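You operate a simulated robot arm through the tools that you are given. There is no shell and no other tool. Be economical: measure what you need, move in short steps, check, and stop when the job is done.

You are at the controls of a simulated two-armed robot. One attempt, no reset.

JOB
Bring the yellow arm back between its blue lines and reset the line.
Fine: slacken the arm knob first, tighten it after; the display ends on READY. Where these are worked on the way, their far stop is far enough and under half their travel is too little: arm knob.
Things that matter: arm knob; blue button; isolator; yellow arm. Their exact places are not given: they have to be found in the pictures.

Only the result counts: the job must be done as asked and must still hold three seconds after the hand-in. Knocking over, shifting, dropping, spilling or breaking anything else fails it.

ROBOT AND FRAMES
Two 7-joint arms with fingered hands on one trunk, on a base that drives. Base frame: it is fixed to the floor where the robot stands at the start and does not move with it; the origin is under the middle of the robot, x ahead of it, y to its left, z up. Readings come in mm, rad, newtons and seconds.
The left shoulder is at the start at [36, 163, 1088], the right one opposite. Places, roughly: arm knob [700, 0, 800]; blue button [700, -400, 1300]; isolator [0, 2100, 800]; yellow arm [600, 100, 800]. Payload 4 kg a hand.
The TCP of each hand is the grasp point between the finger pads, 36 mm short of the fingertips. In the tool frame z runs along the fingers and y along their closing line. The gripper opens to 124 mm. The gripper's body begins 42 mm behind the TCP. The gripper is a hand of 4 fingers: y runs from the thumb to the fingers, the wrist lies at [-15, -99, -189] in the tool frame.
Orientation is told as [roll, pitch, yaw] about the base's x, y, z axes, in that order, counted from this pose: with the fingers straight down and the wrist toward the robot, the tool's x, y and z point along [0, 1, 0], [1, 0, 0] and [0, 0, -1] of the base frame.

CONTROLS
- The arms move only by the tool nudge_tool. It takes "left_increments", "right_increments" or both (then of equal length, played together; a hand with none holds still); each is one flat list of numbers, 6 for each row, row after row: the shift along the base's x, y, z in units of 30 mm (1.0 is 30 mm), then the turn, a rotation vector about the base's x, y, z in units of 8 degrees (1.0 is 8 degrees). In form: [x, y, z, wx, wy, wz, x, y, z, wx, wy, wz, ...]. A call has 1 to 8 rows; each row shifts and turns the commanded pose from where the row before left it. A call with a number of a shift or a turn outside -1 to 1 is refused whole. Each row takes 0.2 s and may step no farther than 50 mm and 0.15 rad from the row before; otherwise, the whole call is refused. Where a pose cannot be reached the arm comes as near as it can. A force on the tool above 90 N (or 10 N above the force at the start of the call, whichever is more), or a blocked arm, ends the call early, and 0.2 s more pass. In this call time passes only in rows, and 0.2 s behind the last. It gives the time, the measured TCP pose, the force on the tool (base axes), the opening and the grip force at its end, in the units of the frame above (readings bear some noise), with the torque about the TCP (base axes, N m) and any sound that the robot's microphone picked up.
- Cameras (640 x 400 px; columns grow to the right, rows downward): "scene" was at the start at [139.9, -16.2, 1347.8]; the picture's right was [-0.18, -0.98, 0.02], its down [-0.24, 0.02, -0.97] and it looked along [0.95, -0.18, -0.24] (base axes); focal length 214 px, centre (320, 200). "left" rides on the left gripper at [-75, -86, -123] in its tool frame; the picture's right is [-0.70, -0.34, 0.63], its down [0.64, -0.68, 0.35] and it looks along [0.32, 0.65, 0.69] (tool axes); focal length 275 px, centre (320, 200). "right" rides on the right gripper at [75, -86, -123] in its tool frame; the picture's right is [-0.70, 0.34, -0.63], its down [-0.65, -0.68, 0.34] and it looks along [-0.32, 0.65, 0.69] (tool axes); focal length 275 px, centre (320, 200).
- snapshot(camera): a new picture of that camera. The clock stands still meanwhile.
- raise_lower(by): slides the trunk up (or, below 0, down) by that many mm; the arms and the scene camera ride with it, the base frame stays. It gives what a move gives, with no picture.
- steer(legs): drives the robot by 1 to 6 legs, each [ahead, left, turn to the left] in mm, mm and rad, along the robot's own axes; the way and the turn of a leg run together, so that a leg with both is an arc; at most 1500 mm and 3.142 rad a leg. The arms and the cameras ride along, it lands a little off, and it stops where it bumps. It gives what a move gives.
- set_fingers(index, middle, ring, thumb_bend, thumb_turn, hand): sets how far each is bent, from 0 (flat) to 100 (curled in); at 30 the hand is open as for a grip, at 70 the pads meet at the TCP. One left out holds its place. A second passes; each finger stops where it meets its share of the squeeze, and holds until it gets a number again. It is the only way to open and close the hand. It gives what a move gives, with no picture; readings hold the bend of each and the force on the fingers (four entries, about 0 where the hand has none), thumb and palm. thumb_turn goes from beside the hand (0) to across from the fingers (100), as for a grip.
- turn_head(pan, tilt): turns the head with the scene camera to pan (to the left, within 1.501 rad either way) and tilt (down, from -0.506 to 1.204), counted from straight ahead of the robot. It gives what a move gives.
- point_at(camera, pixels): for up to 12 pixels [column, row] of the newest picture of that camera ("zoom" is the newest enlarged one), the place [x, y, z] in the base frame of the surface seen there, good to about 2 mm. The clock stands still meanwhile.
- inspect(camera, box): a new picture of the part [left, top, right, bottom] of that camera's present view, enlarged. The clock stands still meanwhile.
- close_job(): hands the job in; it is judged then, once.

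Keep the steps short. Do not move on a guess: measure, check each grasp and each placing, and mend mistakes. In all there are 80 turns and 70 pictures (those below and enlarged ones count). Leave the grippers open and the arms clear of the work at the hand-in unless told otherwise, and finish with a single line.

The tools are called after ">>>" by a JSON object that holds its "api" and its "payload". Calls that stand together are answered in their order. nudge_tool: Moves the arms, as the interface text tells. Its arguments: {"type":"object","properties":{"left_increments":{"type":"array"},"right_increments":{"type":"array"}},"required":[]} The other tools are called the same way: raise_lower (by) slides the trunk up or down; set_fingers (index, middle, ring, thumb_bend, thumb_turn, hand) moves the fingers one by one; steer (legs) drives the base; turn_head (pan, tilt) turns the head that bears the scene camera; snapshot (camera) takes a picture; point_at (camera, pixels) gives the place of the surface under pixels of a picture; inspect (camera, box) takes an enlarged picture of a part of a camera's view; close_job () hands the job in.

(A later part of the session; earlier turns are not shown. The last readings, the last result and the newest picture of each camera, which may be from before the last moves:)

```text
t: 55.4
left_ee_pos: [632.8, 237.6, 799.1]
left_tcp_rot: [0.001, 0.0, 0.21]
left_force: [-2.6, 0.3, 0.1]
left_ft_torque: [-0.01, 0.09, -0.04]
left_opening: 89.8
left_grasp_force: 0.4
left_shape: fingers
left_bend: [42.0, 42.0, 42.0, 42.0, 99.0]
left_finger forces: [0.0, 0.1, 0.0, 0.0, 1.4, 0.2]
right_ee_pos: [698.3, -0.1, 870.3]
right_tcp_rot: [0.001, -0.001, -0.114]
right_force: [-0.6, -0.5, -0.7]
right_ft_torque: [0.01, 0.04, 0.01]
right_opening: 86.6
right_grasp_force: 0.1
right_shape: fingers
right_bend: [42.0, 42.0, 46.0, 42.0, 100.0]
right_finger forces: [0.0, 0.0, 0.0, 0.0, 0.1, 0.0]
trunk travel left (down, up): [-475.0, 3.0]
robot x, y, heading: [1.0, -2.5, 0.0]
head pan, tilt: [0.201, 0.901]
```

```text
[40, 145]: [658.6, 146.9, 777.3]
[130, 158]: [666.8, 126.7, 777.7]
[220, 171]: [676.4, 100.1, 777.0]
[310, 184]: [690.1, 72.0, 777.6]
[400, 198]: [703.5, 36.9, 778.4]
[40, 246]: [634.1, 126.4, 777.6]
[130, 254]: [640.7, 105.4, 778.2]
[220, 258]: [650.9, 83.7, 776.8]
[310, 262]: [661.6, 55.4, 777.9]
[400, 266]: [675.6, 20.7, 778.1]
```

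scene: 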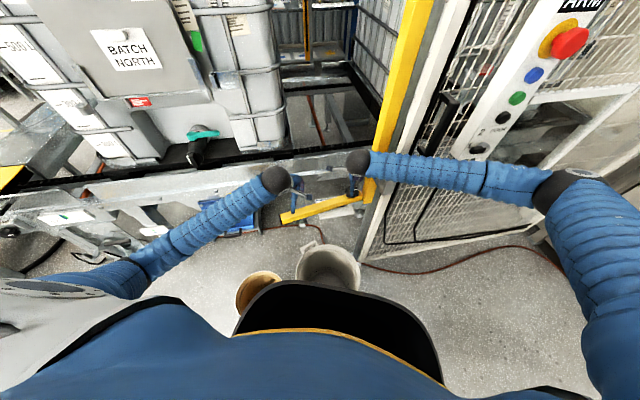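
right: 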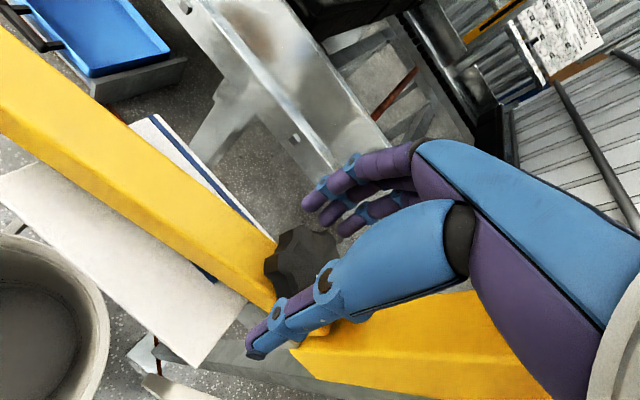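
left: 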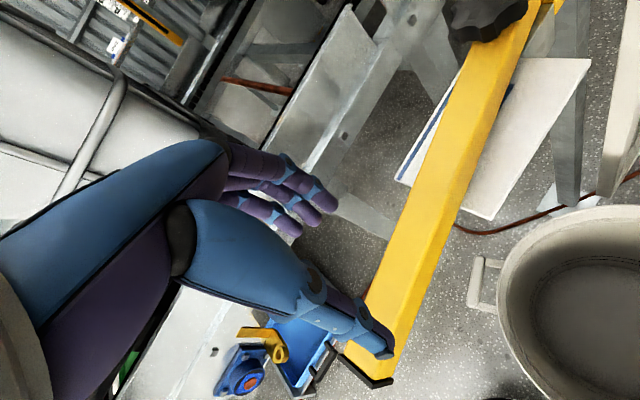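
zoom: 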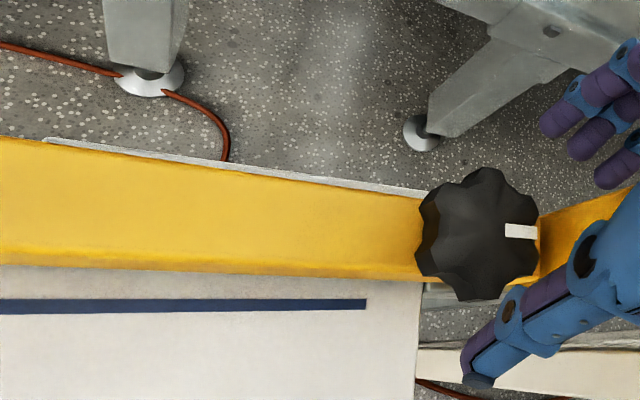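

Arm now at ~21.8°, lines ~22.3°, with margins ~9 and ~14 mm to either line: it is between the lines. I back the left hand off and lift it, and turn the right hand to yaw +26° for tightening.

>>> {"api": "nudge_tool", "payload": {"left_increments": [-0.4, -0.2, 0, 0, 0, 0, 0, 0, 1, 0, 0, 0, 0, 0, 1, 0, 0, 0, 0, 0.3, 1, 0, 0, 0, -0.5, 0.5, 1, 0, 0, 0, -0.5, 0.5, 0.5, 0, 0, 0], "right_increments": [0, 0, 0, 0, 0, 0.9, 0, 0, 0, 0, 0, 0.9, 0, 0, 0, 0, 0, 0.9, 0, 0, 0, 0, 0, 0.9, 0, 0, 0, 0, 0, 0.5, 0, 0, 0, 0, 0, 0]}}

>>> {"api": "nudge_tool", "payload": {"right_increments": [0, 0, -0.8, 0, 0, 0, 0, 0, -0.8, 0, 0, 0]}}

>>> {"api": "set_fingers", "payload": {"hand": "right", "index": 68, "middle": 68, "ring": 62, "thumb_bend": 68}}

>>> {"api": "nudge_tool", "payload": {"right_increments": [0, 0, 0, 0, 0, -0.9, 0, 0, 0, 0, 0, -0.9, 0, 0, 0, 0, 0, -0.9, 0, 0, 0, 0, 0, -0.9, 0, 0, 0, 0, 0, -0.9]}}

>>> {"api": "inspect", "payload": {"camera": "right", "box": [0, 130, 340, 370]}}

```text
t: 56.8
left_ee_pos: [590.3, 269.1, 932.7]
left_tcp_rot: [0.001, 0.001, 0.209]
left_force: [-0.2, -0.2, -0.9]
left_ft_torque: [-0.01, 0.0, -0.03]
left_opening: 87.5
left_grasp_force: 0.0
left_shape: fingers
left_bend: [42.0, 42.0, 42.0, 42.0, 99.0]
left_finger forces: [0.0, 0.0, 0.0, 0.1, 0.0, 0.0]
right_ee_pos: [696.9, -0.0, 868.8]
right_tcp_rot: [0.0, -0.001, 0.463]
right_force: [-0.7, -0.1, 0.5]
right_ft_torque: [-0.02, 0.02, 0.0]
right_opening: 86.6
right_grasp_force: 0.1
right_shape: fingers
right_bend: [42.0, 42.0, 46.0, 42.0, 100.0]
right_finger forces: [0.0, 0.0, 0.1, 0.0, 0.1, 0.0]
trunk travel left (down, up): [-475.0, 3.0]
robot x, y, heading: [-0.3, -4.3, 0.002]
head pan, tilt: [0.201, 0.901]
```

```text
t: 57.4
left_ee_pos: [589.2, 268.0, 934.0]
left_tcp_rot: [-0.002, -0.001, 0.21]
left_force: [0.1, 0.4, 0.1]
left_ft_torque: [0.0, 0.01, 0.01]
left_opening: 87.3
left_grasp_force: 0.0
left_shape: fingers
left_bend: [42.0, 42.0, 42.0, 42.0, 99.0]
left_finger forces: [0.1, 0.1, 0.0, 0.0, 0.0, 0.1]
right_ee_pos: [697.3, 0.2, 827.2]
right_tcp_rot: [-0.001, -0.007, 0.459]
right_force: [-0.8, 0.6, -0.5]
right_ft_torque: [0.02, -0.02, 0.01]
right_opening: 86.5
right_grasp_force: 0.1
right_shape: fingers
right_bend: [42.0, 42.0, 46.0, 42.0, 100.0]
right_finger forces: [0.1, 0.1, 0.0, 0.1, 0.0, 0.1]
trunk travel left (down, up): [-475.0, 3.0]
robot x, y, heading: [2.1, -1.9, -0.0]
head pan, tilt: [0.201, 0.901]
```

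```text
t: 58.4
left_ee_pos: [588.3, 269.2, 935.7]
left_tcp_rot: [-0.002, -0.003, 0.209]
left_force: [-1.7, 0.2, 0.4]
left_ft_torque: [-0.01, 0.0, 0.01]
left_opening: 87.1
left_grasp_force: 0.0
left_shape: fingers
left_bend: [42.0, 42.0, 42.0, 42.0, 99.0]
left_finger forces: [0.0, 0.1, 0.1, 0.1, 0.1, 0.0]
right_ee_pos: [697.0, -0.1, 826.6]
right_tcp_rot: [0.0, -0.01, 0.46]
right_force: [2.0, -10.5, 16.7]
right_ft_torque: [-0.14, -0.34, -0.08]
right_opening: 57.0
right_grasp_force: 25.9
right_shape: fingers
right_bend: [55.0, 55.0, 60.0, 56.0, 100.0]
right_finger forces: [10.8, 11.0, 2.1, 0.0, 28.9, 0.0]
trunk travel left (down, up): [-475.0, 3.0]
robot x, y, heading: [2.1, -2.0, 0.001]
head pan, tilt: [0.201, 0.901]
```

```text
t: 59.6
left_ee_pos: [588.6, 268.8, 934.3]
left_tcp_rot: [0.0, -0.002, 0.209]
left_force: [0.6, 0.7, 0.8]
left_ft_torque: [-0.03, 0.03, -0.03]
left_opening: 87.3
left_grasp_force: 0.2
left_shape: fingers
left_bend: [42.0, 42.0, 42.0, 42.0, 99.0]
left_finger forces: [0.0, 0.0, 0.1, 0.0, 0.1, 0.0]
right_ee_pos: [696.1, 0.9, 825.2]
right_tcp_rot: [0.004, -0.005, -0.171]
right_force: [2.2, 1.4, 51.7]
right_ft_torque: [0.02, -0.22, 0.22]
right_opening: 57.5
right_grasp_force: 36.1
right_shape: fingers
right_bend: [54.0, 54.0, 60.0, 57.0, 100.0]
right_finger forces: [13.8, 11.5, 3.7, 0.1, 42.0, 0.0]
trunk travel left (down, up): [-475.0, 3.0]
robot x, y, heading: [0.9, 1.8, 0.002]
head pan, tilt: [0.201, 0.901]
```

```text
1.67 times, centred on (170, 250) of right
```

zoom: 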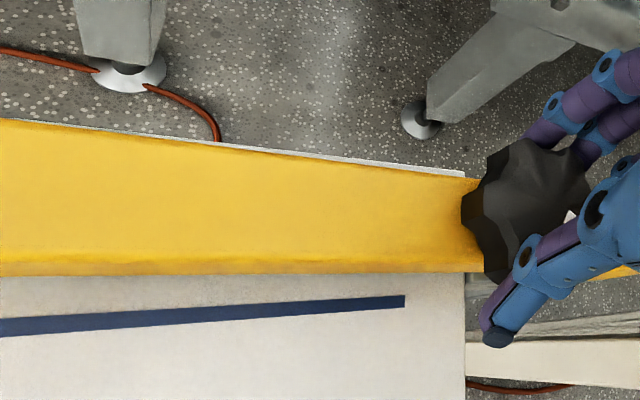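

First tightening stroke went through. Next stroke: open, lift, turn back, regrip, turn clockwise.

>>> {"api": "set_fingers", "payload": {"hand": "right", "index": 42, "middle": 42, "ring": 46, "thumb_bend": 42}}

>>> {"api": "nudge_tool", "payload": {"right_increments": [0, 0, 0.8, 0, 0, 0, 0, 0, 0.7, 0, 0, 0, 0, 0, 0, 0, 0, 0.9, 0, 0, 0, 0, 0, 0.9, 0, 0, 0, 0, 0, 0.9, 0, 0, 0, 0, 0, 0.9, 0, 0, 0, 0, 0, 0.7]}}

>>> {"api": "nudge_tool", "payload": {"right_increments": [0, 0, -0.8, 0, 0, 0, 0, 0, -0.7, 0, 0, 0]}}

>>> {"api": "set_fingers", "payload": {"hand": "right", "index": 68, "middle": 68, "ring": 62, "thumb_bend": 68}}

>>> {"api": "nudge_tool", "payload": {"right_increments": [0, 0, 0, 0, 0, -0.9, 0, 0, 0, 0, 0, -0.9, 0, 0, 0, 0, 0, -0.9, 0, 0, 0, 0, 0, -0.9, 0, 0, 0, 0, 0, -0.9]}}

>>> {"api": "set_fingers", "payload": {"hand": "right", "index": 42, "middle": 42, "ring": 46, "thumb_bend": 42}}

>>> {"api": "nudge_tool", "payload": {"right_increments": [0, 0, 0.8, 0, 0, 0, 0, 0, 0.8, 0, 0, 0]}}

>>> {"api": "inspect", "payload": {"camera": "right", "box": [0, 130, 340, 370]}}

```text
t: 60.6
left_ee_pos: [589.7, 269.5, 933.0]
left_tcp_rot: [-0.001, 0.001, 0.21]
left_force: [0.5, 0.6, 0.2]
left_ft_torque: [0.02, -0.01, -0.03]
left_opening: 87.1
left_grasp_force: 0.1
left_shape: fingers
left_bend: [42.0, 42.0, 42.0, 42.0, 99.0]
left_finger forces: [0.1, 0.0, 0.0, 0.0, 0.0, 0.0]
right_ee_pos: [697.5, -0.8, 821.5]
right_tcp_rot: [-0.002, 0.0, -0.169]
right_force: [-0.4, 1.7, -1.4]
right_ft_torque: [-0.02, 0.04, 0.07]
right_opening: 86.8
right_grasp_force: 1.2
right_shape: fingers
right_bend: [42.0, 42.0, 46.0, 42.0, 100.0]
right_finger forces: [0.1, 0.1, 1.9, 0.0, 0.0, 0.0]
trunk travel left (down, up): [-475.0, 3.0]
robot x, y, heading: [-0.2, -0.7, -0.005]
head pan, tilt: [0.201, 0.901]
```

```text
t: 62.2
left_ee_pos: [591.8, 269.4, 933.6]
left_tcp_rot: [-0.001, -0.001, 0.209]
left_force: [-0.1, -0.3, 0.0]
left_ft_torque: [0.03, 0.01, -0.03]
left_opening: 87.2
left_grasp_force: 0.1
left_shape: fingers
left_bend: [42.0, 42.0, 42.0, 42.0, 99.0]
left_finger forces: [0.1, 0.0, 0.0, 0.0, 0.0, 0.1]
right_ee_pos: [696.0, -0.1, 866.5]
right_tcp_rot: [0.002, 0.0, 0.436]
right_force: [0.0, -0.1, -0.2]
right_ft_torque: [0.02, 0.01, -0.03]
right_opening: 86.6
right_grasp_force: 0.1
right_shape: fingers
right_bend: [42.0, 42.0, 46.0, 42.0, 100.0]
right_finger forces: [0.1, 0.1, 0.0, 0.0, 0.1, 0.0]
trunk travel left (down, up): [-475.0, 3.0]
robot x, y, heading: [0.0, 0.6, 0.002]
head pan, tilt: [0.201, 0.901]
```

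```text
t: 62.8
left_ee_pos: [588.4, 270.0, 935.4]
left_tcp_rot: [0.0, -0.003, 0.209]
left_force: [0.4, 0.1, -0.3]
left_ft_torque: [-0.05, 0.04, 0.0]
left_opening: 87.1
left_grasp_force: 0.1
left_shape: fingers
left_bend: [42.0, 42.0, 42.0, 42.0, 99.0]
left_finger forces: [0.1, 0.0, 0.0, 0.0, 0.0, 0.1]
right_ee_pos: [697.9, -2.1, 826.0]
right_tcp_rot: [0.001, -0.005, 0.433]
right_force: [-0.3, -0.6, -1.0]
right_ft_torque: [-0.04, -0.02, -0.03]
right_opening: 86.1
right_grasp_force: 0.1
right_shape: fingers
right_bend: [42.0, 42.0, 46.0, 42.0, 100.0]
right_finger forces: [0.0, 0.0, 0.0, 0.0, 0.1, 0.0]
trunk travel left (down, up): [-475.0, 3.0]
robot x, y, heading: [0.5, 2.4, -0.006]
head pan, tilt: [0.201, 0.901]
```

```text
t: 63.8
left_ee_pos: [589.1, 270.5, 934.5]
left_tcp_rot: [-0.001, -0.003, 0.208]
left_force: [0.1, 0.1, 0.3]
left_ft_torque: [0.0, -0.02, 0.01]
left_opening: 87.0
left_grasp_force: 0.1
left_shape: fingers
left_bend: [42.0, 42.0, 42.0, 42.0, 99.0]
left_finger forces: [0.1, 0.0, 0.0, 0.1, 0.1, 0.1]
right_ee_pos: [697.2, -0.2, 826.5]
right_tcp_rot: [0.001, -0.004, 0.431]
right_force: [0.4, -7.8, 17.6]
right_ft_torque: [-0.12, -0.23, -0.06]
right_opening: 57.1
right_grasp_force: 26.1
right_shape: fingers
right_bend: [55.0, 55.0, 61.0, 56.0, 100.0]
right_finger forces: [10.8, 10.6, 1.2, 0.1, 29.2, 0.0]
trunk travel left (down, up): [-475.0, 3.0]
robot x, y, heading: [-2.4, -1.9, -0.002]
head pan, tilt: [0.201, 0.901]
```

```text
t: 65.0
left_ee_pos: [589.0, 269.9, 933.5]
left_tcp_rot: [-0.001, -0.001, 0.211]
left_force: [0.1, 0.5, 0.0]
left_ft_torque: [-0.03, -0.01, 0.02]
left_opening: 87.3
left_grasp_force: 0.1
left_shape: fingers
left_bend: [42.0, 42.0, 42.0, 42.0, 99.0]
left_finger forces: [0.1, 0.1, 0.0, 0.1, 0.0, 0.0]
right_ee_pos: [696.2, 0.6, 825.0]
right_tcp_rot: [0.001, -0.003, -0.197]
right_force: [5.4, -1.5, 47.3]
right_ft_torque: [-0.37, -0.32, 0.45]
right_opening: 57.7
right_grasp_force: 37.4
right_shape: fingers
right_bend: [54.0, 54.0, 60.0, 57.0, 100.0]
right_finger forces: [13.5, 12.9, 10.0, 0.1, 39.0, 0.0]
trunk travel left (down, up): [-475.0, 3.0]
robot x, y, heading: [-1.8, -2.4, -0.004]
head pan, tilt: [0.201, 0.901]
```

```text
t: 66.0
left_ee_pos: [590.0, 269.7, 932.2]
left_tcp_rot: [0.001, 0.0, 0.211]
left_force: [0.7, 0.9, -0.2]
left_ft_torque: [-0.02, 0.05, -0.03]
left_opening: 87.2
left_grasp_force: 0.1
left_shape: fingers
left_bend: [42.0, 42.0, 42.0, 42.0, 99.0]
left_finger forces: [0.0, 0.0, 0.0, 0.0, 0.0, 0.0]
right_ee_pos: [696.4, 1.3, 821.5]
right_tcp_rot: [0.001, -0.002, -0.195]
right_force: [-0.5, 3.1, -1.9]
right_ft_torque: [0.0, 0.12, 0.11]
right_opening: 86.7
right_grasp_force: 1.1
right_shape: fingers
right_bend: [42.0, 42.0, 47.0, 42.0, 100.0]
right_finger forces: [0.0, 0.0, 3.0, 0.0, 0.0, 0.1]
trunk travel left (down, up): [-475.0, 3.0]
robot x, y, heading: [1.2, 1.2, -0.002]
head pan, tilt: [0.201, 0.901]
```

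```text
t: 66.6
left_ee_pos: [591.1, 269.3, 933.2]
left_tcp_rot: [0.002, 0.0, 0.209]
left_force: [0.3, -0.2, -0.5]
left_ft_torque: [-0.01, 0.0, -0.03]
left_opening: 87.3
left_grasp_force: 0.1
left_shape: fingers
left_bend: [42.0, 42.0, 42.0, 42.0, 99.0]
left_finger forces: [0.0, 0.1, 0.0, 0.1, 0.1, 0.0]
right_ee_pos: [697.4, 0.0, 871.1]
right_tcp_rot: [-0.002, 0.001, -0.195]
right_force: [1.8, 4.9, -2.1]
right_ft_torque: [-0.11, 0.14, 0.25]
right_opening: 86.8
right_grasp_force: 2.4
right_shape: fingers
right_bend: [42.0, 42.0, 46.0, 42.0, 100.0]
right_finger forces: [0.0, 0.1, 5.2, 0.1, 0.1, 0.0]
trunk travel left (down, up): [-475.0, 3.0]
robot x, y, heading: [-2.7, -0.7, 0.001]
head pan, tilt: [0.201, 0.901]
```

```text
1.67 times, centred on (170, 250) of right
```

zoom: 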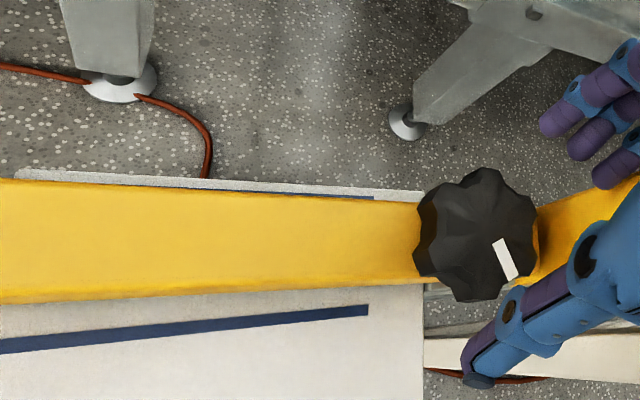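

>>> {"api": "point_at", "payload": {"camera": "zoom", "pixels": [[497, 240], [513, 278], [30, 184], [210, 193], [390, 205], [30, 292], [210, 284], [390, 272], [30, 341], [350, 311], [370, 197], [250, 191]]}}

```text
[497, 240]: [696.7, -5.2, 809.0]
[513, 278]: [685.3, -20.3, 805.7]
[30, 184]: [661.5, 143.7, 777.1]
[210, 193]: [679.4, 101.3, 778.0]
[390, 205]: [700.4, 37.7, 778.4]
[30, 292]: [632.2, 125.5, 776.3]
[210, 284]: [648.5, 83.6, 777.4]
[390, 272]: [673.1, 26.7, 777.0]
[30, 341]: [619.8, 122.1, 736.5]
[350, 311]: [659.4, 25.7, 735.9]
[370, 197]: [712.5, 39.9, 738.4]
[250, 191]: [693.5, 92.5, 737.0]
```

Arm still between the lines (~21.4–22°, lines 22.3°). Knob mark is at −127° versus −154° originally; one more stroke to the stop.

>>> {"api": "nudge_tool", "payload": {"right_increments": [0, 0, 0, 0, 0, 0.9, 0, 0, 0, 0, 0, 0.9, 0, 0, 0, 0, 0, 0.9, 0, 0, 0, 0, 0, 0.9, 0, 0, 0, 0, 0, 0.6]}}

>>> {"api": "nudge_tool", "payload": {"right_increments": [0, 0, -0.8, 0, 0, 0, 0, 0, -0.8, 0, 0, 0]}}

>>> {"api": "set_fingers", "payload": {"hand": "right", "index": 68, "middle": 68, "ring": 62, "thumb_bend": 68}}

>>> {"api": "nudge_tool", "payload": {"right_increments": [0, 0, 0, 0, 0, -0.9, 0, 0, 0, 0, 0, -0.9, 0, 0, 0, 0, 0, -0.9, 0, 0, 0, 0, 0, -0.9, 0, 0, 0, 0, 0, -0.7]}}

>>> {"api": "set_fingers", "payload": {"hand": "right", "index": 42, "middle": 42, "ring": 46, "thumb_bend": 42}}

>>> {"api": "nudge_tool", "payload": {"right_increments": [0, 0, 0.8, 0, 0, 0, 0, 0, 0.8, 0, 0, 0]}}

>>> {"api": "inspect", "payload": {"camera": "right", "box": [0, 130, 340, 370]}}

```text
t: 67.8
left_ee_pos: [590.7, 269.3, 933.1]
left_tcp_rot: [0.002, 0.0, 0.21]
left_force: [-0.2, 0.0, -0.2]
left_ft_torque: [-0.01, 0.02, 0.01]
left_opening: 87.5
left_grasp_force: 0.0
left_shape: fingers
left_bend: [42.0, 42.0, 42.0, 42.0, 99.0]
left_finger forces: [0.0, 0.1, 0.0, 0.0, 0.0, 0.0]
right_ee_pos: [697.3, -0.5, 870.2]
right_tcp_rot: [0.001, -0.001, 0.392]
right_force: [-0.2, 0.8, -0.1]
right_ft_torque: [0.01, -0.01, 0.0]
right_opening: 86.6
right_grasp_force: 0.0
right_shape: fingers
right_bend: [42.0, 42.0, 46.0, 42.0, 100.0]
right_finger forces: [0.0, 0.0, 0.0, 0.0, 0.0, 0.1]
trunk travel left (down, up): [-475.0, 3.0]
robot x, y, heading: [-0.1, 0.1, -0.003]
head pan, tilt: [0.201, 0.901]
```

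```text
t: 68.4
left_ee_pos: [589.5, 269.7, 933.4]
left_tcp_rot: [-0.001, 0.001, 0.21]
left_force: [-0.3, -0.5, -0.9]
left_ft_torque: [-0.02, -0.02, 0.03]
left_opening: 87.4
left_grasp_force: 0.0
left_shape: fingers
left_bend: [42.0, 42.0, 42.0, 42.0, 99.0]
left_finger forces: [0.1, 0.0, 0.0, 0.0, 0.1, 0.0]
right_ee_pos: [696.9, 0.1, 824.6]
right_tcp_rot: [-0.001, -0.003, 0.39]
right_force: [-0.4, -1.3, 0.7]
right_ft_torque: [-0.01, 0.0, 0.06]
right_opening: 86.6
right_grasp_force: 0.0
right_shape: fingers
right_bend: [42.0, 42.0, 46.0, 42.0, 100.0]
right_finger forces: [0.1, 0.0, 0.0, 0.0, 0.0, 0.1]
trunk travel left (down, up): [-475.0, 3.0]
robot x, y, heading: [-0.8, -1.5, 0.001]
head pan, tilt: [0.201, 0.901]
```

```text
t: 69.4
left_ee_pos: [590.4, 267.8, 934.2]
left_tcp_rot: [-0.001, -0.001, 0.209]
left_force: [-0.5, 0.2, 0.6]
left_ft_torque: [0.0, -0.02, -0.02]
left_opening: 87.3
left_grasp_force: 0.0
left_shape: fingers
left_bend: [42.0, 42.0, 42.0, 42.0, 99.0]
left_finger forces: [0.1, 0.0, 0.1, 0.0, 0.0, 0.0]
right_ee_pos: [697.0, -1.0, 824.9]
right_tcp_rot: [0.0, -0.002, 0.389]
right_force: [1.3, -6.7, 16.7]
right_ft_torque: [-0.05, -0.41, -0.05]
right_opening: 57.9
right_grasp_force: 27.2
right_shape: fingers
right_bend: [54.0, 55.0, 60.0, 56.0, 100.0]
right_finger forces: [12.3, 11.8, 2.1, 0.0, 29.6, 0.0]
trunk travel left (down, up): [-475.0, 3.0]
robot x, y, heading: [-0.7, -0.7, -0.002]
head pan, tilt: [0.201, 0.901]
```

```text
t: 70.6
left_ee_pos: [588.4, 270.2, 934.1]
left_tcp_rot: [0.0, -0.002, 0.209]
left_force: [0.1, 0.3, 1.0]
left_ft_torque: [-0.01, -0.02, -0.01]
left_opening: 87.1
left_grasp_force: 0.0
left_shape: fingers
left_bend: [42.0, 42.0, 42.0, 42.0, 99.0]
left_finger forces: [0.0, 0.1, 0.0, 0.0, 0.0, 0.0]
right_ee_pos: [695.7, 2.3, 825.5]
right_tcp_rot: [0.003, -0.001, -0.209]
right_force: [1.5, 3.0, 29.3]
right_ft_torque: [-0.13, -0.32, 0.84]
right_opening: 59.0
right_grasp_force: 33.2
right_shape: fingers
right_bend: [54.0, 54.0, 59.0, 56.0, 100.0]
right_finger forces: [11.2, 11.6, 8.2, 0.1, 34.8, 0.0]
trunk travel left (down, up): [-475.0, 3.0]
robot x, y, heading: [1.3, -2.9, 0.0]
head pan, tilt: [0.201, 0.901]
```

```text
t: 71.6
left_ee_pos: [590.1, 270.0, 931.8]
left_tcp_rot: [0.0, -0.001, 0.21]
left_force: [-0.2, -0.6, 0.2]
left_ft_torque: [0.03, 0.02, 0.02]
left_opening: 87.0
left_grasp_force: 0.2
left_shape: fingers
left_bend: [42.0, 42.0, 42.0, 42.0, 99.0]
left_finger forces: [0.0, 0.0, 0.1, 0.0, 0.1, 0.1]
right_ee_pos: [697.5, 0.6, 821.5]
right_tcp_rot: [-0.001, 0.0, -0.209]
right_force: [-1.3, 6.2, -4.7]
right_ft_torque: [0.01, 0.12, 0.22]
right_opening: 86.7
right_grasp_force: 2.2
right_shape: fingers
right_bend: [42.0, 42.0, 47.0, 42.0, 100.0]
right_finger forces: [0.1, 0.0, 5.7, 0.1, 0.0, 0.0]
trunk travel left (down, up): [-475.0, 3.0]
robot x, y, heading: [0.8, 0.6, 0.003]
head pan, tilt: [0.201, 0.901]
```

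```text
t: 72.2
left_ee_pos: [591.0, 269.4, 933.2]
left_tcp_rot: [0.001, 0.0, 0.209]
left_force: [-0.1, -0.1, -1.2]
left_ft_torque: [0.02, -0.02, -0.01]
left_opening: 87.3
left_grasp_force: 0.1
left_shape: fingers
left_bend: [42.0, 42.0, 42.0, 42.0, 99.0]
left_finger forces: [0.0, 0.0, 0.0, 0.0, 0.0, 0.1]
right_ee_pos: [698.8, 1.1, 868.7]
right_tcp_rot: [0.0, 0.0, -0.212]
right_force: [1.2, 3.9, -1.8]
right_ft_torque: [-0.06, 0.14, 0.26]
right_opening: 86.7
right_grasp_force: 1.9
right_shape: fingers
right_bend: [42.0, 42.0, 46.0, 42.0, 100.0]
right_finger forces: [0.0, 0.0, 4.7, 0.1, 0.0, 0.1]
trunk travel left (down, up): [-475.0, 3.0]
robot x, y, heading: [2.3, -1.9, -0.003]
head pan, tilt: [0.201, 0.901]
```

```text
1.67 times, centred on (170, 250) of right
```

zoom: 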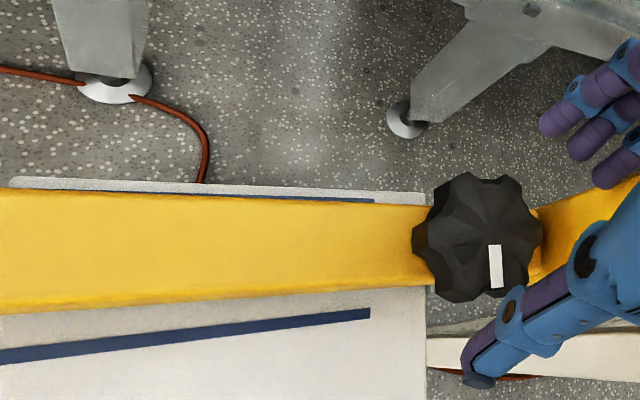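

>>> {"api": "point_at", "payload": {"camera": "zoom", "pixels": [[492, 246], [497, 286], [30, 193], [210, 199], [400, 208], [30, 300], [210, 291], [400, 272], [30, 352], [350, 314]]}}

>>> {"api": "nudge_tool", "payload": {"right_increments": [0, 0, 1, 0, 0, 0.8, -0.3, 0, 1, 0, 0, 0.8, -1, 0, 0.5, 0, 0, 0, -1, 0, 0.5, 0, 0, 0, -1, 0, 0.5, 0, 0, 0, -1, 0, 0.5, 0, 0, 0, -0.7, 0, 0.5, 0, 0, 0]}}

>>> {"api": "turn_head", "payload": {"pan": 0.0, "tilt": 0.6}}

>>> {"api": "snapshot", "payload": {"camera": "scene"}}

```text
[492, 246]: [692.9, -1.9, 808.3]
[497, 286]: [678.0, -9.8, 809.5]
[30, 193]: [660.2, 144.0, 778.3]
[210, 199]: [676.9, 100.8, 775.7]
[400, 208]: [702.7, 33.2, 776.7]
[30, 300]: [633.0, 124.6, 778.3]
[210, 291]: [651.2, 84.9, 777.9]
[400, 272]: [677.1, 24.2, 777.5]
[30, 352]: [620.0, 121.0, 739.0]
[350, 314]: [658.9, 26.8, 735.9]
```

```text
t: 73.8
left_ee_pos: [589.7, 269.1, 934.7]
left_tcp_rot: [0.001, 0.001, 0.209]
left_force: [0.0, 0.0, 0.0]
left_ft_torque: [-0.02, 0.04, -0.02]
left_opening: 87.5
left_grasp_force: 0.1
left_shape: fingers
left_bend: [42.0, 42.0, 42.0, 42.0, 99.0]
left_finger forces: [0.1, 0.0, 0.1, 0.1, 0.1, 0.1]
right_ee_pos: [546.5, 0.1, 1005.9]
right_tcp_rot: [0.002, 0.001, 0.014]
right_force: [-0.2, 0.5, -0.2]
right_ft_torque: [0.02, -0.04, -0.01]
right_opening: 86.9
right_grasp_force: 0.0
right_shape: fingers
right_bend: [42.0, 42.0, 46.0, 42.0, 100.0]
right_finger forces: [0.0, 0.1, 0.0, 0.0, 0.1, 0.0]
trunk travel left (down, up): [-475.0, 3.0]
robot x, y, heading: [-1.7, 0.8, -0.0]
head pan, tilt: [0.201, 0.901]
```

```text
t: 74.6
left_ee_pos: [589.8, 269.1, 932.1]
left_tcp_rot: [0.0, 0.0, 0.209]
left_force: [0.9, 0.3, -0.7]
left_ft_torque: [0.0, -0.03, -0.03]
left_opening: 87.3
left_grasp_force: 0.1
left_shape: fingers
left_bend: [42.0, 42.0, 42.0, 42.0, 99.0]
left_finger forces: [0.0, 0.0, 0.0, 0.1, 0.0, 0.0]
right_ee_pos: [548.2, 1.0, 1005.0]
right_tcp_rot: [0.0, -0.002, 0.013]
right_force: [0.8, 1.4, -0.4]
right_ft_torque: [0.0, 0.01, 0.02]
right_opening: 86.8
right_grasp_force: 0.0
right_shape: fingers
right_bend: [42.0, 42.0, 46.0, 42.0, 100.0]
right_finger forces: [0.0, 0.0, 0.0, 0.0, 0.1, 0.0]
trunk travel left (down, up): [-475.0, 3.0]
robot x, y, heading: [-0.8, -2.9, 0.002]
head pan, tilt: [0.0, 0.6]
```

```text
20 pictures are left
```

scene: 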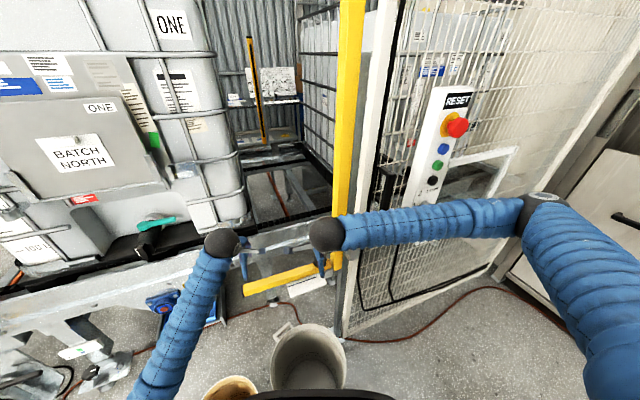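

Knob mark is back at −152° (tight, stop torque felt), the arm is between the lines, and the display now reads "RESET". Next the blue button: I'll point with the right index finger. I retract and lift the right hand and pitch it toward horizontal.

>>> {"api": "nudge_tool", "payload": {"right_increments": [-0.3, 0, 1, 0, 0, 0, -0.3, -0.2, 1, 0, -0.9, 0, -0.2, -0.4, 1, 0, -0.9, 0, 0, -0.5, 1, 0, -0.9, 0, 0, -0.7, 1, 0, -0.9, 0, 0, -1, 0.8, 0, -0.9, 0, 0, -1, 0.8, 0, -0.9, 0, 0, -1, 0.8, 0, -0.9, 0]}}

>>> {"api": "nudge_tool", "payload": {"right_increments": [0, -1, 0, 0, -0.9, 0, 0, -1, 0, 0, -0.9, 0, 0, -1, 0, 0, -0.9, 0, 0, -1, 0, 0, -0.9, 0, 0, -1, 0, 0, -0.9, 0, 0, -1, 0, 0, -0.45, 0]}}

>>> {"api": "set_fingers", "payload": {"hand": "right", "index": 0, "middle": 100, "ring": 100, "thumb_bend": 100}}

>>> {"api": "turn_head", "payload": {"pan": -0.5, "tilt": 0.35}}

>>> {"api": "snapshot", "payload": {"camera": "scene"}}

```text
t: 76.6
left_ee_pos: [588.1, 267.0, 933.8]
left_tcp_rot: [-0.001, -0.003, 0.208]
left_force: [-0.7, 0.0, -0.2]
left_ft_torque: [0.01, -0.01, -0.02]
left_opening: 87.1
left_grasp_force: 0.0
left_shape: fingers
left_bend: [42.0, 42.0, 42.0, 42.0, 99.0]
left_finger forces: [0.0, 0.1, 0.0, 0.1, 0.0, 0.0]
right_ee_pos: [557.5, -98.5, 1174.0]
right_tcp_rot: [-0.015, -0.768, 0.008]
right_force: [-0.1, -0.7, 0.0]
right_ft_torque: [-0.02, 0.03, -0.02]
right_opening: 86.6
right_grasp_force: 0.1
right_shape: fingers
right_bend: [42.0, 42.0, 46.0, 42.0, 100.0]
right_finger forces: [0.0, 0.1, 0.1, 0.1, 0.0, 0.0]
right hand out of reach, approached as far as the arm can: row 6, 7, 8
trunk travel left (down, up): [-475.0, 3.0]
robot x, y, heading: [-0.7, -0.9, -0.001]
head pan, tilt: [0.0, 0.6]
stopped in row 8 (right hand): the arm was blocked; the commanded pose is now the measured one
```

```text
t: 78.0
left_ee_pos: [590.3, 268.6, 933.9]
left_tcp_rot: [0.0, -0.002, 0.208]
left_force: [0.5, 0.4, -0.4]
left_ft_torque: [-0.05, -0.02, 0.0]
left_opening: 87.4
left_grasp_force: 0.2
left_shape: fingers
left_bend: [42.0, 42.0, 42.0, 42.0, 99.0]
left_finger forces: [0.0, 0.0, 0.0, 0.0, 0.0, 0.0]
right_ee_pos: [574.4, -27.4, 1370.2]
right_tcp_rot: [-0.043, -1.439, 0.029]
right_force: [-0.3, 0.8, 0.0]
right_ft_torque: [0.03, 0.0, 0.0]
right_opening: 86.6
right_grasp_force: 0.1
right_shape: fingers
right_bend: [42.0, 42.0, 46.0, 42.0, 100.0]
right_finger forces: [0.1, 0.0, 0.0, 0.0, 0.0, 0.0]
right hand out of reach, approached as far as the arm can: row 1, 2, 3, 4, 5, 6
trunk travel left (down, up): [-475.0, 3.0]
robot x, y, heading: [2.6, 4.3, 0.002]
head pan, tilt: [0.0, 0.6]
```

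```text
t: 79.0
left_ee_pos: [590.6, 269.7, 931.9]
left_tcp_rot: [-0.003, 0.0, 0.209]
left_force: [0.4, -0.4, 0.1]
left_ft_torque: [0.01, 0.01, 0.0]
left_opening: 87.2
left_grasp_force: 0.1
left_shape: fingers
left_bend: [42.0, 42.0, 42.0, 42.0, 99.0]
left_finger forces: [0.0, 0.1, 0.0, 0.0, 0.0, 0.1]
right_ee_pos: [576.4, -28.4, 1368.1]
right_tcp_rot: [-0.046, -1.438, 0.032]
right_force: [0.3, 0.3, -0.2]
right_ft_torque: [0.01, -0.02, 0.01]
right_opening: 43.7
right_grasp_force: 0.1
right_shape: fingers
right_bend: [0.0, 100.0, 100.0, 100.0, 100.0]
right_finger forces: [0.1, 0.1, 0.0, 0.0, 0.0, 0.0]
trunk travel left (down, up): [-475.0, 3.0]
robot x, y, heading: [-1.2, 1.8, -0.003]
head pan, tilt: [0.0, 0.6]
```

```text
t: 79.9
left_ee_pos: [590.7, 268.8, 932.5]
left_tcp_rot: [0.0, -0.001, 0.209]
left_force: [0.0, 0.5, 0.2]
left_ft_torque: [0.02, 0.0, 0.01]
left_opening: 87.0
left_grasp_force: 0.0
left_shape: fingers
left_bend: [42.0, 42.0, 42.0, 42.0, 99.0]
left_finger forces: [0.0, 0.1, 0.0, 0.1, 0.1, 0.1]
right_ee_pos: [576.6, -28.3, 1368.1]
right_tcp_rot: [-0.045, -1.439, 0.032]
right_force: [0.8, -0.5, 1.1]
right_ft_torque: [0.02, -0.05, 0.05]
right_opening: 44.2
right_grasp_force: 0.0
right_shape: fingers
right_bend: [0.0, 100.0, 100.0, 100.0, 100.0]
right_finger forces: [0.0, 0.0, 0.0, 0.0, 0.0, 0.1]
trunk travel left (down, up): [-475.0, 3.0]
robot x, y, heading: [-0.9, 1.0, 0.001]
head pan, tilt: [-0.499, 0.351]
```

```text
19 pictures are left
```

scene: 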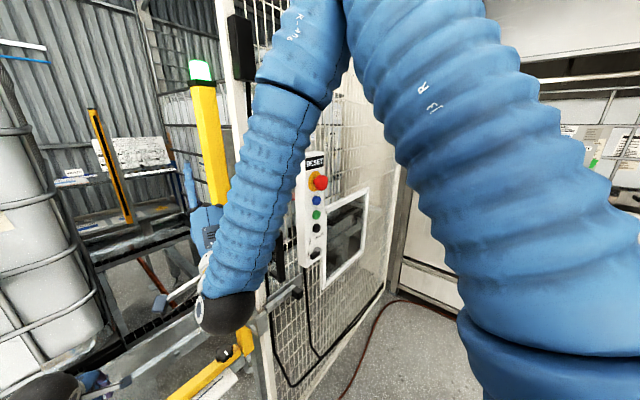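

The arm ran into a limit and is not where commanded (TCP at (577,-28,1368) instead of y −278). I back out in x first and undo part of the pitch, then check.

>>> {"api": "nudge_tool", "payload": {"right_increments": [-1, 0, 0, 0, 0, 0, -1, 0, 0, 0, 0, 0, -0.5, 0, 0, 0, 0.5, 0, 0, 0, 0.3, 0, 0.9, 0, 0, 0, 0.3, 0, 0.9, 0, 0, 0, 0.3, 0, 0.9, 0, 0, 0, 0.3, 0, 0.9, 0, 0, 0, 0.3, 0, 0.9, 0]}}

>>> {"api": "snapshot", "payload": {"camera": "scene"}}

```text
t: 81.7
left_ee_pos: [591.3, 267.9, 932.5]
left_tcp_rot: [0.002, 0.0, 0.208]
left_force: [-0.4, -0.4, -0.5]
left_ft_torque: [-0.01, 0.01, -0.01]
left_opening: 87.1
left_grasp_force: 0.1
left_shape: fingers
left_bend: [42.0, 42.0, 42.0, 42.0, 99.0]
left_finger forces: [0.1, 0.1, 0.0, 0.1, 0.1, 0.0]
right_ee_pos: [530.9, -15.6, 1425.2]
right_tcp_rot: [-0.013, -0.757, 0.007]
right_force: [-0.1, -0.7, 0.3]
right_ft_torque: [0.03, -0.02, 0.03]
right_opening: 43.9
right_grasp_force: 0.0
right_shape: fingers
right_bend: [0.0, 100.0, 100.0, 100.0, 100.0]
right_finger forces: [0.0, 0.1, 0.0, 0.0, 0.0, 0.1]
right hand out of reach, approached as far as the arm can: row 1, 2, 3, 4
trunk travel left (down, up): [-475.0, 3.0]
robot x, y, heading: [-2.4, -1.7, -0.003]
head pan, tilt: [-0.499, 0.351]
```

```text
18 pictures are left
```

scene: 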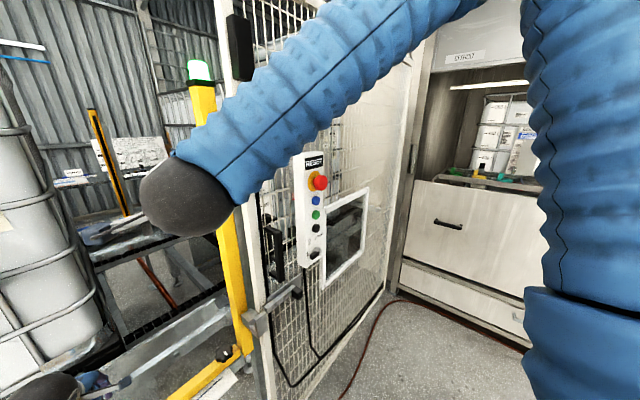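

Now commanded and measured agree at (531,-16,1425), pitch −43°. I move right toward the panel in y, staying back at x≈530.

>>> {"api": "nudge_tool", "payload": {"right_increments": [-0.3, -1, 0, 0, 0, 0, -0.3, -1, 0, 0, 0, 0, -0.2, -1, 0, 0, 0, 0, 0, -1, 0, 0, 0, 0, 0, -1, 0, 0, 0, 0, 0, -1, 0, 0, 0, 0, 0, -1, 0, 0, 0, 0, 0, -1, 0, 0, 0, 0]}}

>>> {"api": "nudge_tool", "payload": {"right_increments": [0, -1, 0, 0, 0, 0, 0, -1, 0, 0, 0, 0, 0, -1, 0, 0, 0, 0, 0, -0.5, 0, 0, 0, 0]}}

>>> {"api": "snapshot", "payload": {"camera": "scene"}}

```text
t: 83.5
left_ee_pos: [590.8, 269.0, 933.1]
left_tcp_rot: [0.0, -0.001, 0.209]
left_force: [0.0, 0.2, 0.3]
left_ft_torque: [0.02, 0.0, 0.01]
left_opening: 87.1
left_grasp_force: 0.1
left_shape: fingers
left_bend: [42.0, 42.0, 42.0, 42.0, 99.0]
left_finger forces: [0.0, 0.1, 0.0, 0.1, 0.0, 0.0]
right_ee_pos: [540.3, -245.7, 1445.0]
right_tcp_rot: [-0.018, -0.761, 0.008]
right_force: [-0.3, -0.8, 0.6]
right_ft_torque: [-0.01, 0.02, 0.0]
right_opening: 43.7
right_grasp_force: 0.0
right_shape: fingers
right_bend: [0.0, 100.0, 100.0, 100.0, 100.0]
right_finger forces: [0.0, 0.1, 0.1, 0.0, 0.0, 0.0]
right hand out of reach, approached as far as the arm can: row 3, 4, 5, 6
trunk travel left (down, up): [-475.0, 3.0]
robot x, y, heading: [0.7, -0.8, 0.0]
head pan, tilt: [-0.499, 0.351]
```

```text
t: 84.5
left_ee_pos: [590.3, 269.0, 932.4]
left_tcp_rot: [0.001, 0.0, 0.208]
left_force: [-1.1, -0.2, -1.2]
left_ft_torque: [0.01, 0.03, -0.01]
left_opening: 87.1
left_grasp_force: 0.1
left_shape: fingers
left_bend: [42.0, 42.0, 42.0, 42.0, 99.0]
left_finger forces: [0.0, 0.0, 0.0, 0.0, 0.0, 0.0]
right_ee_pos: [537.3, -350.5, 1441.9]
right_tcp_rot: [-0.016, -0.762, 0.008]
right_force: [-0.1, 0.8, 0.1]
right_ft_torque: [-0.02, -0.01, -0.01]
right_opening: 43.8
right_grasp_force: 0.1
right_shape: fingers
right_bend: [0.0, 100.0, 100.0, 100.0, 100.0]
right_finger forces: [0.0, 0.0, 0.0, 0.0, 0.1, 0.1]
trunk travel left (down, up): [-475.0, 3.0]
robot x, y, heading: [1.6, 0.4, 0.003]
head pan, tilt: [-0.499, 0.351]
```

```text
17 pictures are left
```

scene: 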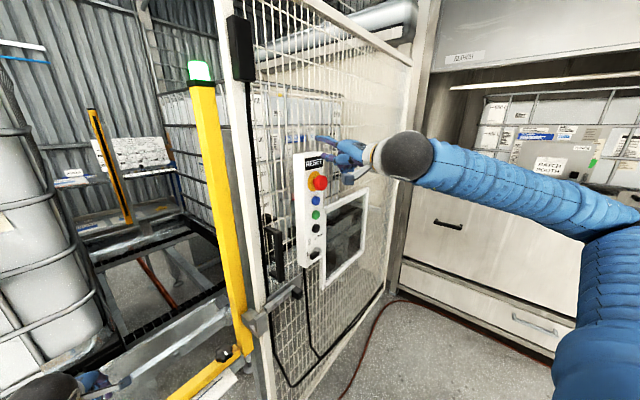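

Untangled: the hand is at (537,-350,1442). I zoom and measure buttons and the index tip.

>>> {"api": "inspect", "payload": {"camera": "scene", "box": [285, 120, 395, 270]}}

>>> {"api": "point_at", "payload": {"camera": "scene", "pixels": [[316, 201], [316, 215], [320, 183], [312, 183], [319, 138], [330, 157], [303, 200], [330, 200], [316, 230]]}}

```text
2.67 times, centred on (340, 195) of scene
```

zoom: 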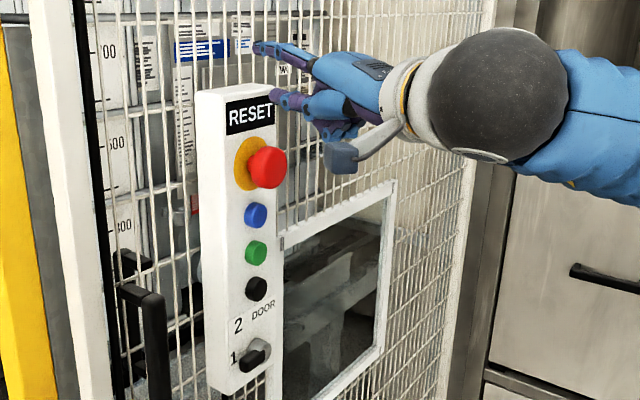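

```text
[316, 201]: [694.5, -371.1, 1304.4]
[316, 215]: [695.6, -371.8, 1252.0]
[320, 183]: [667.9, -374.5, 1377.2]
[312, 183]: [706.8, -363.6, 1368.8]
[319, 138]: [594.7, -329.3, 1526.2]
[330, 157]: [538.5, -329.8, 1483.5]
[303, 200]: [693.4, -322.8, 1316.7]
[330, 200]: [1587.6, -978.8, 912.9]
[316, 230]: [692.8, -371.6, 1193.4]
```

The index tip is at (595,-329,1526) and points horizontally forward; the blue button is at (694,-371,1304). The shift needed is (99,-42,-222). I measure the curled fingers' fronts, and raise the left hand so I can lower the trunk by 222.

>>> {"api": "point_at", "payload": {"camera": "zoom", "pixels": [[257, 46], [264, 50], [273, 93], [285, 100], [310, 105], [325, 130], [345, 160], [340, 80]]}}

>>> {"api": "nudge_tool", "payload": {"left_increments": [-0.3, 0.3, 1, 0, 0, 0, -0.3, 0.3, 1, 0, 0, 0, -0.3, 0.3, 1, 0, 0, 0, 0, 0, 1, 0, 0, 0, 0, 0, 1, 0, 0, 0, 0, 0, 1, 0, 0, 0, 0, 0, 1, 0, 0, 0, 0, 0, 1, 0, 0, 0], "right_increments": [0, -0.2, 0, 0, 0, 0, 0, -0.2, 0, 0, 0, 0, 0, -0.2, 0, 0, 0, 0, 0, -0.2, 0, 0, 0, 0, 0, -0.2, 0, 0, 0, 0, 0, -0.2, 0, 0, 0, 0, 0, -0.2, 0, 0, 0, 0, 0, 0, 0, 0, 0, 0]}}

>>> {"api": "raise_lower", "payload": {"by": -222}}

>>> {"api": "inspect", "payload": {"camera": "scene", "box": [280, 60, 420, 220]}}

```text
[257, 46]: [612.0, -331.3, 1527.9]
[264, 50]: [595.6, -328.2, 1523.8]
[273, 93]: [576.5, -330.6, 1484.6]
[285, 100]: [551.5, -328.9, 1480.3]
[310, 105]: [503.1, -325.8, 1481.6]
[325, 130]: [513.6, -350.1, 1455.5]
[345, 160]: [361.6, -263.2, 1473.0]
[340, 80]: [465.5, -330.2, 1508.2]
```

```text
t: 86.3
left_ee_pos: [563.8, 299.4, 1172.6]
left_tcp_rot: [0.001, 0.002, 0.209]
left_force: [-0.1, 0.3, 1.3]
left_ft_torque: [0.04, -0.01, 0.02]
left_opening: 87.1
left_grasp_force: 0.0
left_shape: fingers
left_bend: [42.0, 42.0, 42.0, 42.0, 99.0]
left_finger forces: [0.0, 0.0, 0.1, 0.0, 0.0, 0.0]
right_ee_pos: [537.4, -390.2, 1443.5]
right_tcp_rot: [-0.019, -0.76, 0.007]
right_force: [0.4, -0.6, -0.6]
right_ft_torque: [-0.02, 0.0, -0.02]
right_opening: 43.8
right_grasp_force: 0.0
right_shape: fingers
right_bend: [0.0, 100.0, 100.0, 100.0, 100.0]
right_finger forces: [0.0, 0.0, 0.0, 0.0, 0.0, 0.0]
trunk travel left (down, up): [-475.0, 3.0]
robot x, y, heading: [-1.3, -1.5, -0.002]
head pan, tilt: [-0.499, 0.351]
```

```text
t: 88.7
left_ee_pos: [563.7, 295.7, 951.7]
left_tcp_rot: [0.001, 0.0, 0.21]
left_force: [0.1, 0.6, 0.2]
left_ft_torque: [-0.01, -0.03, 0.03]
left_opening: 87.1
left_grasp_force: 0.1
left_shape: fingers
left_bend: [42.0, 42.0, 42.0, 42.0, 99.0]
left_finger forces: [0.0, 0.1, 0.0, 0.1, 0.1, 0.1]
right_ee_pos: [538.5, -392.6, 1222.6]
right_tcp_rot: [-0.015, -0.763, 0.007]
right_force: [0.1, -0.2, 0.7]
right_ft_torque: [-0.02, -0.01, 0.0]
right_opening: 43.4
right_grasp_force: 0.1
right_shape: fingers
right_bend: [0.0, 100.0, 100.0, 100.0, 100.0]
right_finger forces: [0.1, 0.0, 0.0, 0.1, 0.0, 0.0]
trunk travel left (down, up): [-253.0, 225.0]
robot x, y, heading: [-0.2, -1.1, -0.003]
head pan, tilt: [-0.499, 0.351]
```

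```text
2.50 times, centred on (350, 140) of scene
```

zoom: 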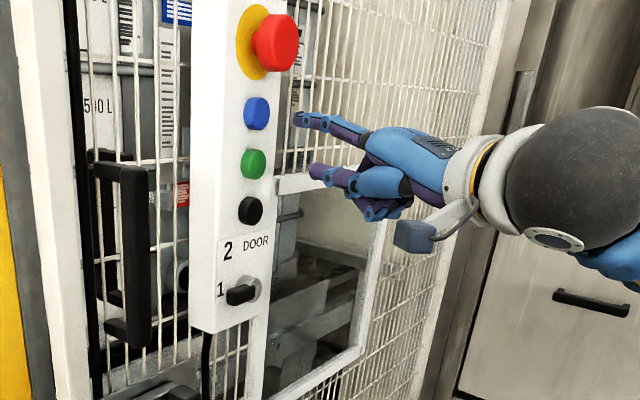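

>>> {"api": "point_at", "payload": {"camera": "zoom", "pixels": [[297, 118], [302, 121], [256, 113], [260, 105], [312, 168], [270, 45]]}}

```text
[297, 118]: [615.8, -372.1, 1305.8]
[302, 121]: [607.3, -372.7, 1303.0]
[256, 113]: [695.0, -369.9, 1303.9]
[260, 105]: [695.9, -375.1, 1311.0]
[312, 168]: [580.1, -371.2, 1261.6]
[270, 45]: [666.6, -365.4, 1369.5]
```

Tip (616,-372,1305) is exactly in line with the button (695,-370,1304). I advance 66 mm, then press in small steps.

>>> {"api": "nudge_tool", "payload": {"right_increments": [0.8, 0, 0, 0, 0, 0, 0.8, 0.03, 0, 0, 0, 0, 0.6, 0, 0, 0, 0, 0]}}

>>> {"api": "nudge_tool", "payload": {"right_increments": [0.15, 0, 0, 0, 0, 0, 0.15, 0, 0, 0, 0, 0, 0.15, 0, 0, 0, 0, 0, 0.15, 0, 0, 0, 0, 0]}}

>>> {"api": "inspect", "payload": {"camera": "scene", "box": [280, 60, 420, 220]}}

```text
t: 89.5
left_ee_pos: [563.8, 294.7, 950.2]
left_tcp_rot: [0.0, 0.0, 0.207]
left_force: [0.3, -0.3, 0.5]
left_ft_torque: [0.03, 0.02, 0.0]
left_opening: 87.5
left_grasp_force: 0.1
left_shape: fingers
left_bend: [42.0, 42.0, 42.0, 42.0, 99.0]
left_finger forces: [0.0, 0.0, 0.0, 0.1, 0.0, 0.1]
right_ee_pos: [605.5, -389.5, 1221.3]
right_tcp_rot: [-0.014, -0.759, 0.007]
right_force: [-0.2, 0.2, -0.4]
right_ft_torque: [0.01, 0.02, 0.01]
right_opening: 43.6
right_grasp_force: 0.4
right_shape: fingers
right_bend: [0.0, 100.0, 100.0, 100.0, 100.0]
right_finger forces: [0.2, 0.0, 0.0, 0.0, 0.0, 0.0]
trunk travel left (down, up): [-253.0, 225.0]
robot x, y, heading: [1.5, -2.6, 0.001]
head pan, tilt: [-0.499, 0.351]
```

```text
t: 90.5
left_ee_pos: [560.8, 295.0, 952.6]
left_tcp_rot: [-0.001, -0.002, 0.209]
left_force: [0.3, 0.3, 0.0]
left_ft_torque: [0.0, 0.03, -0.03]
left_opening: 87.2
left_grasp_force: 0.0
left_shape: fingers
left_bend: [42.0, 42.0, 42.0, 42.0, 99.0]
left_finger forces: [0.0, 0.0, 0.0, 0.0, 0.0, 0.0]
right_ee_pos: [618.1, -390.4, 1223.5]
right_tcp_rot: [-0.017, -0.765, 0.006]
right_force: [-31.5, -2.6, -2.9]
right_ft_torque: [0.2, -2.41, 0.22]
right_opening: 43.9
right_grasp_force: 15.2
right_shape: fingers
right_bend: [0.0, 100.0, 100.0, 100.0, 100.0]
right_finger forces: [29.6, 0.1, 0.0, 0.0, 0.1, 0.1]
trunk travel left (down, up): [-253.0, 225.0]
robot x, y, heading: [-0.8, -1.5, -0.001]
head pan, tilt: [-0.499, 0.351]
heard: click
```

```text
2.50 times, centred on (350, 140) of scene
```

zoom: 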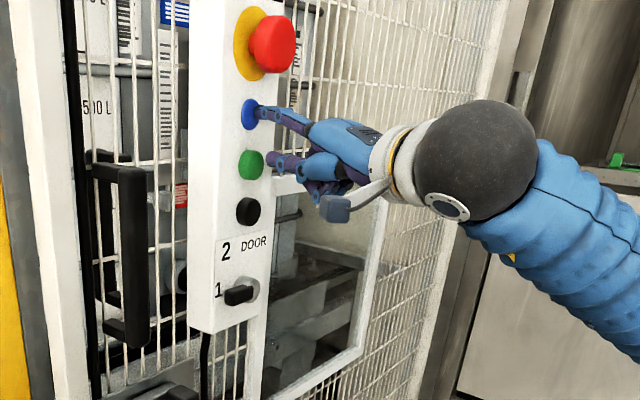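

A click was heard. I back off and read the display.

>>> {"api": "nudge_tool", "payload": {"right_increments": [-0.8, 0, 0, 0, 0, 0, -1, 0, 0, 0, 0, 0, -1, 0, 0, 0, 0, 0]}}

>>> {"api": "inspect", "payload": {"camera": "scene", "box": [250, 0, 450, 140]}}

```text
t: 91.3
left_ee_pos: [562.8, 295.6, 952.2]
left_tcp_rot: [0.0, -0.002, 0.21]
left_force: [0.0, -0.1, -0.3]
left_ft_torque: [0.02, -0.02, 0.0]
left_opening: 87.1
left_grasp_force: 0.0
left_shape: fingers
left_bend: [42.0, 42.0, 42.0, 42.0, 99.0]
left_finger forces: [0.0, 0.0, 0.0, 0.1, 0.0, 0.1]
right_ee_pos: [536.1, -390.2, 1222.2]
right_tcp_rot: [-0.016, -0.761, 0.009]
right_force: [0.7, 0.0, -0.1]
right_ft_torque: [-0.01, 0.01, 0.0]
right_opening: 43.6
right_grasp_force: 0.1
right_shape: fingers
right_bend: [0.0, 100.0, 100.0, 100.0, 100.0]
right_finger forces: [0.0, 0.0, 0.0, 0.0, 0.0, 0.0]
trunk travel left (down, up): [-253.0, 225.0]
robot x, y, heading: [-1.0, -2.4, -0.003]
head pan, tilt: [-0.499, 0.351]
```

```text
2.86 times, centred on (350, 70) of scene
```

zoom: 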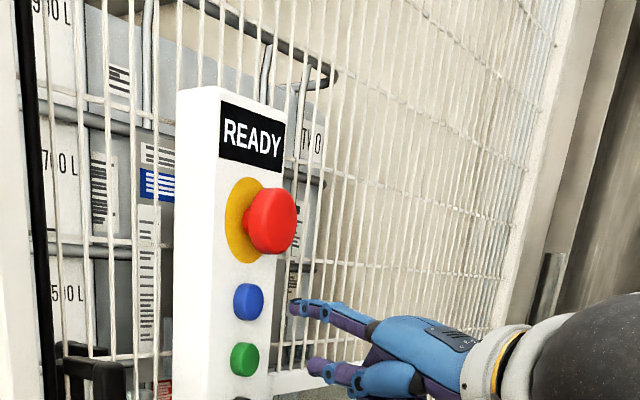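

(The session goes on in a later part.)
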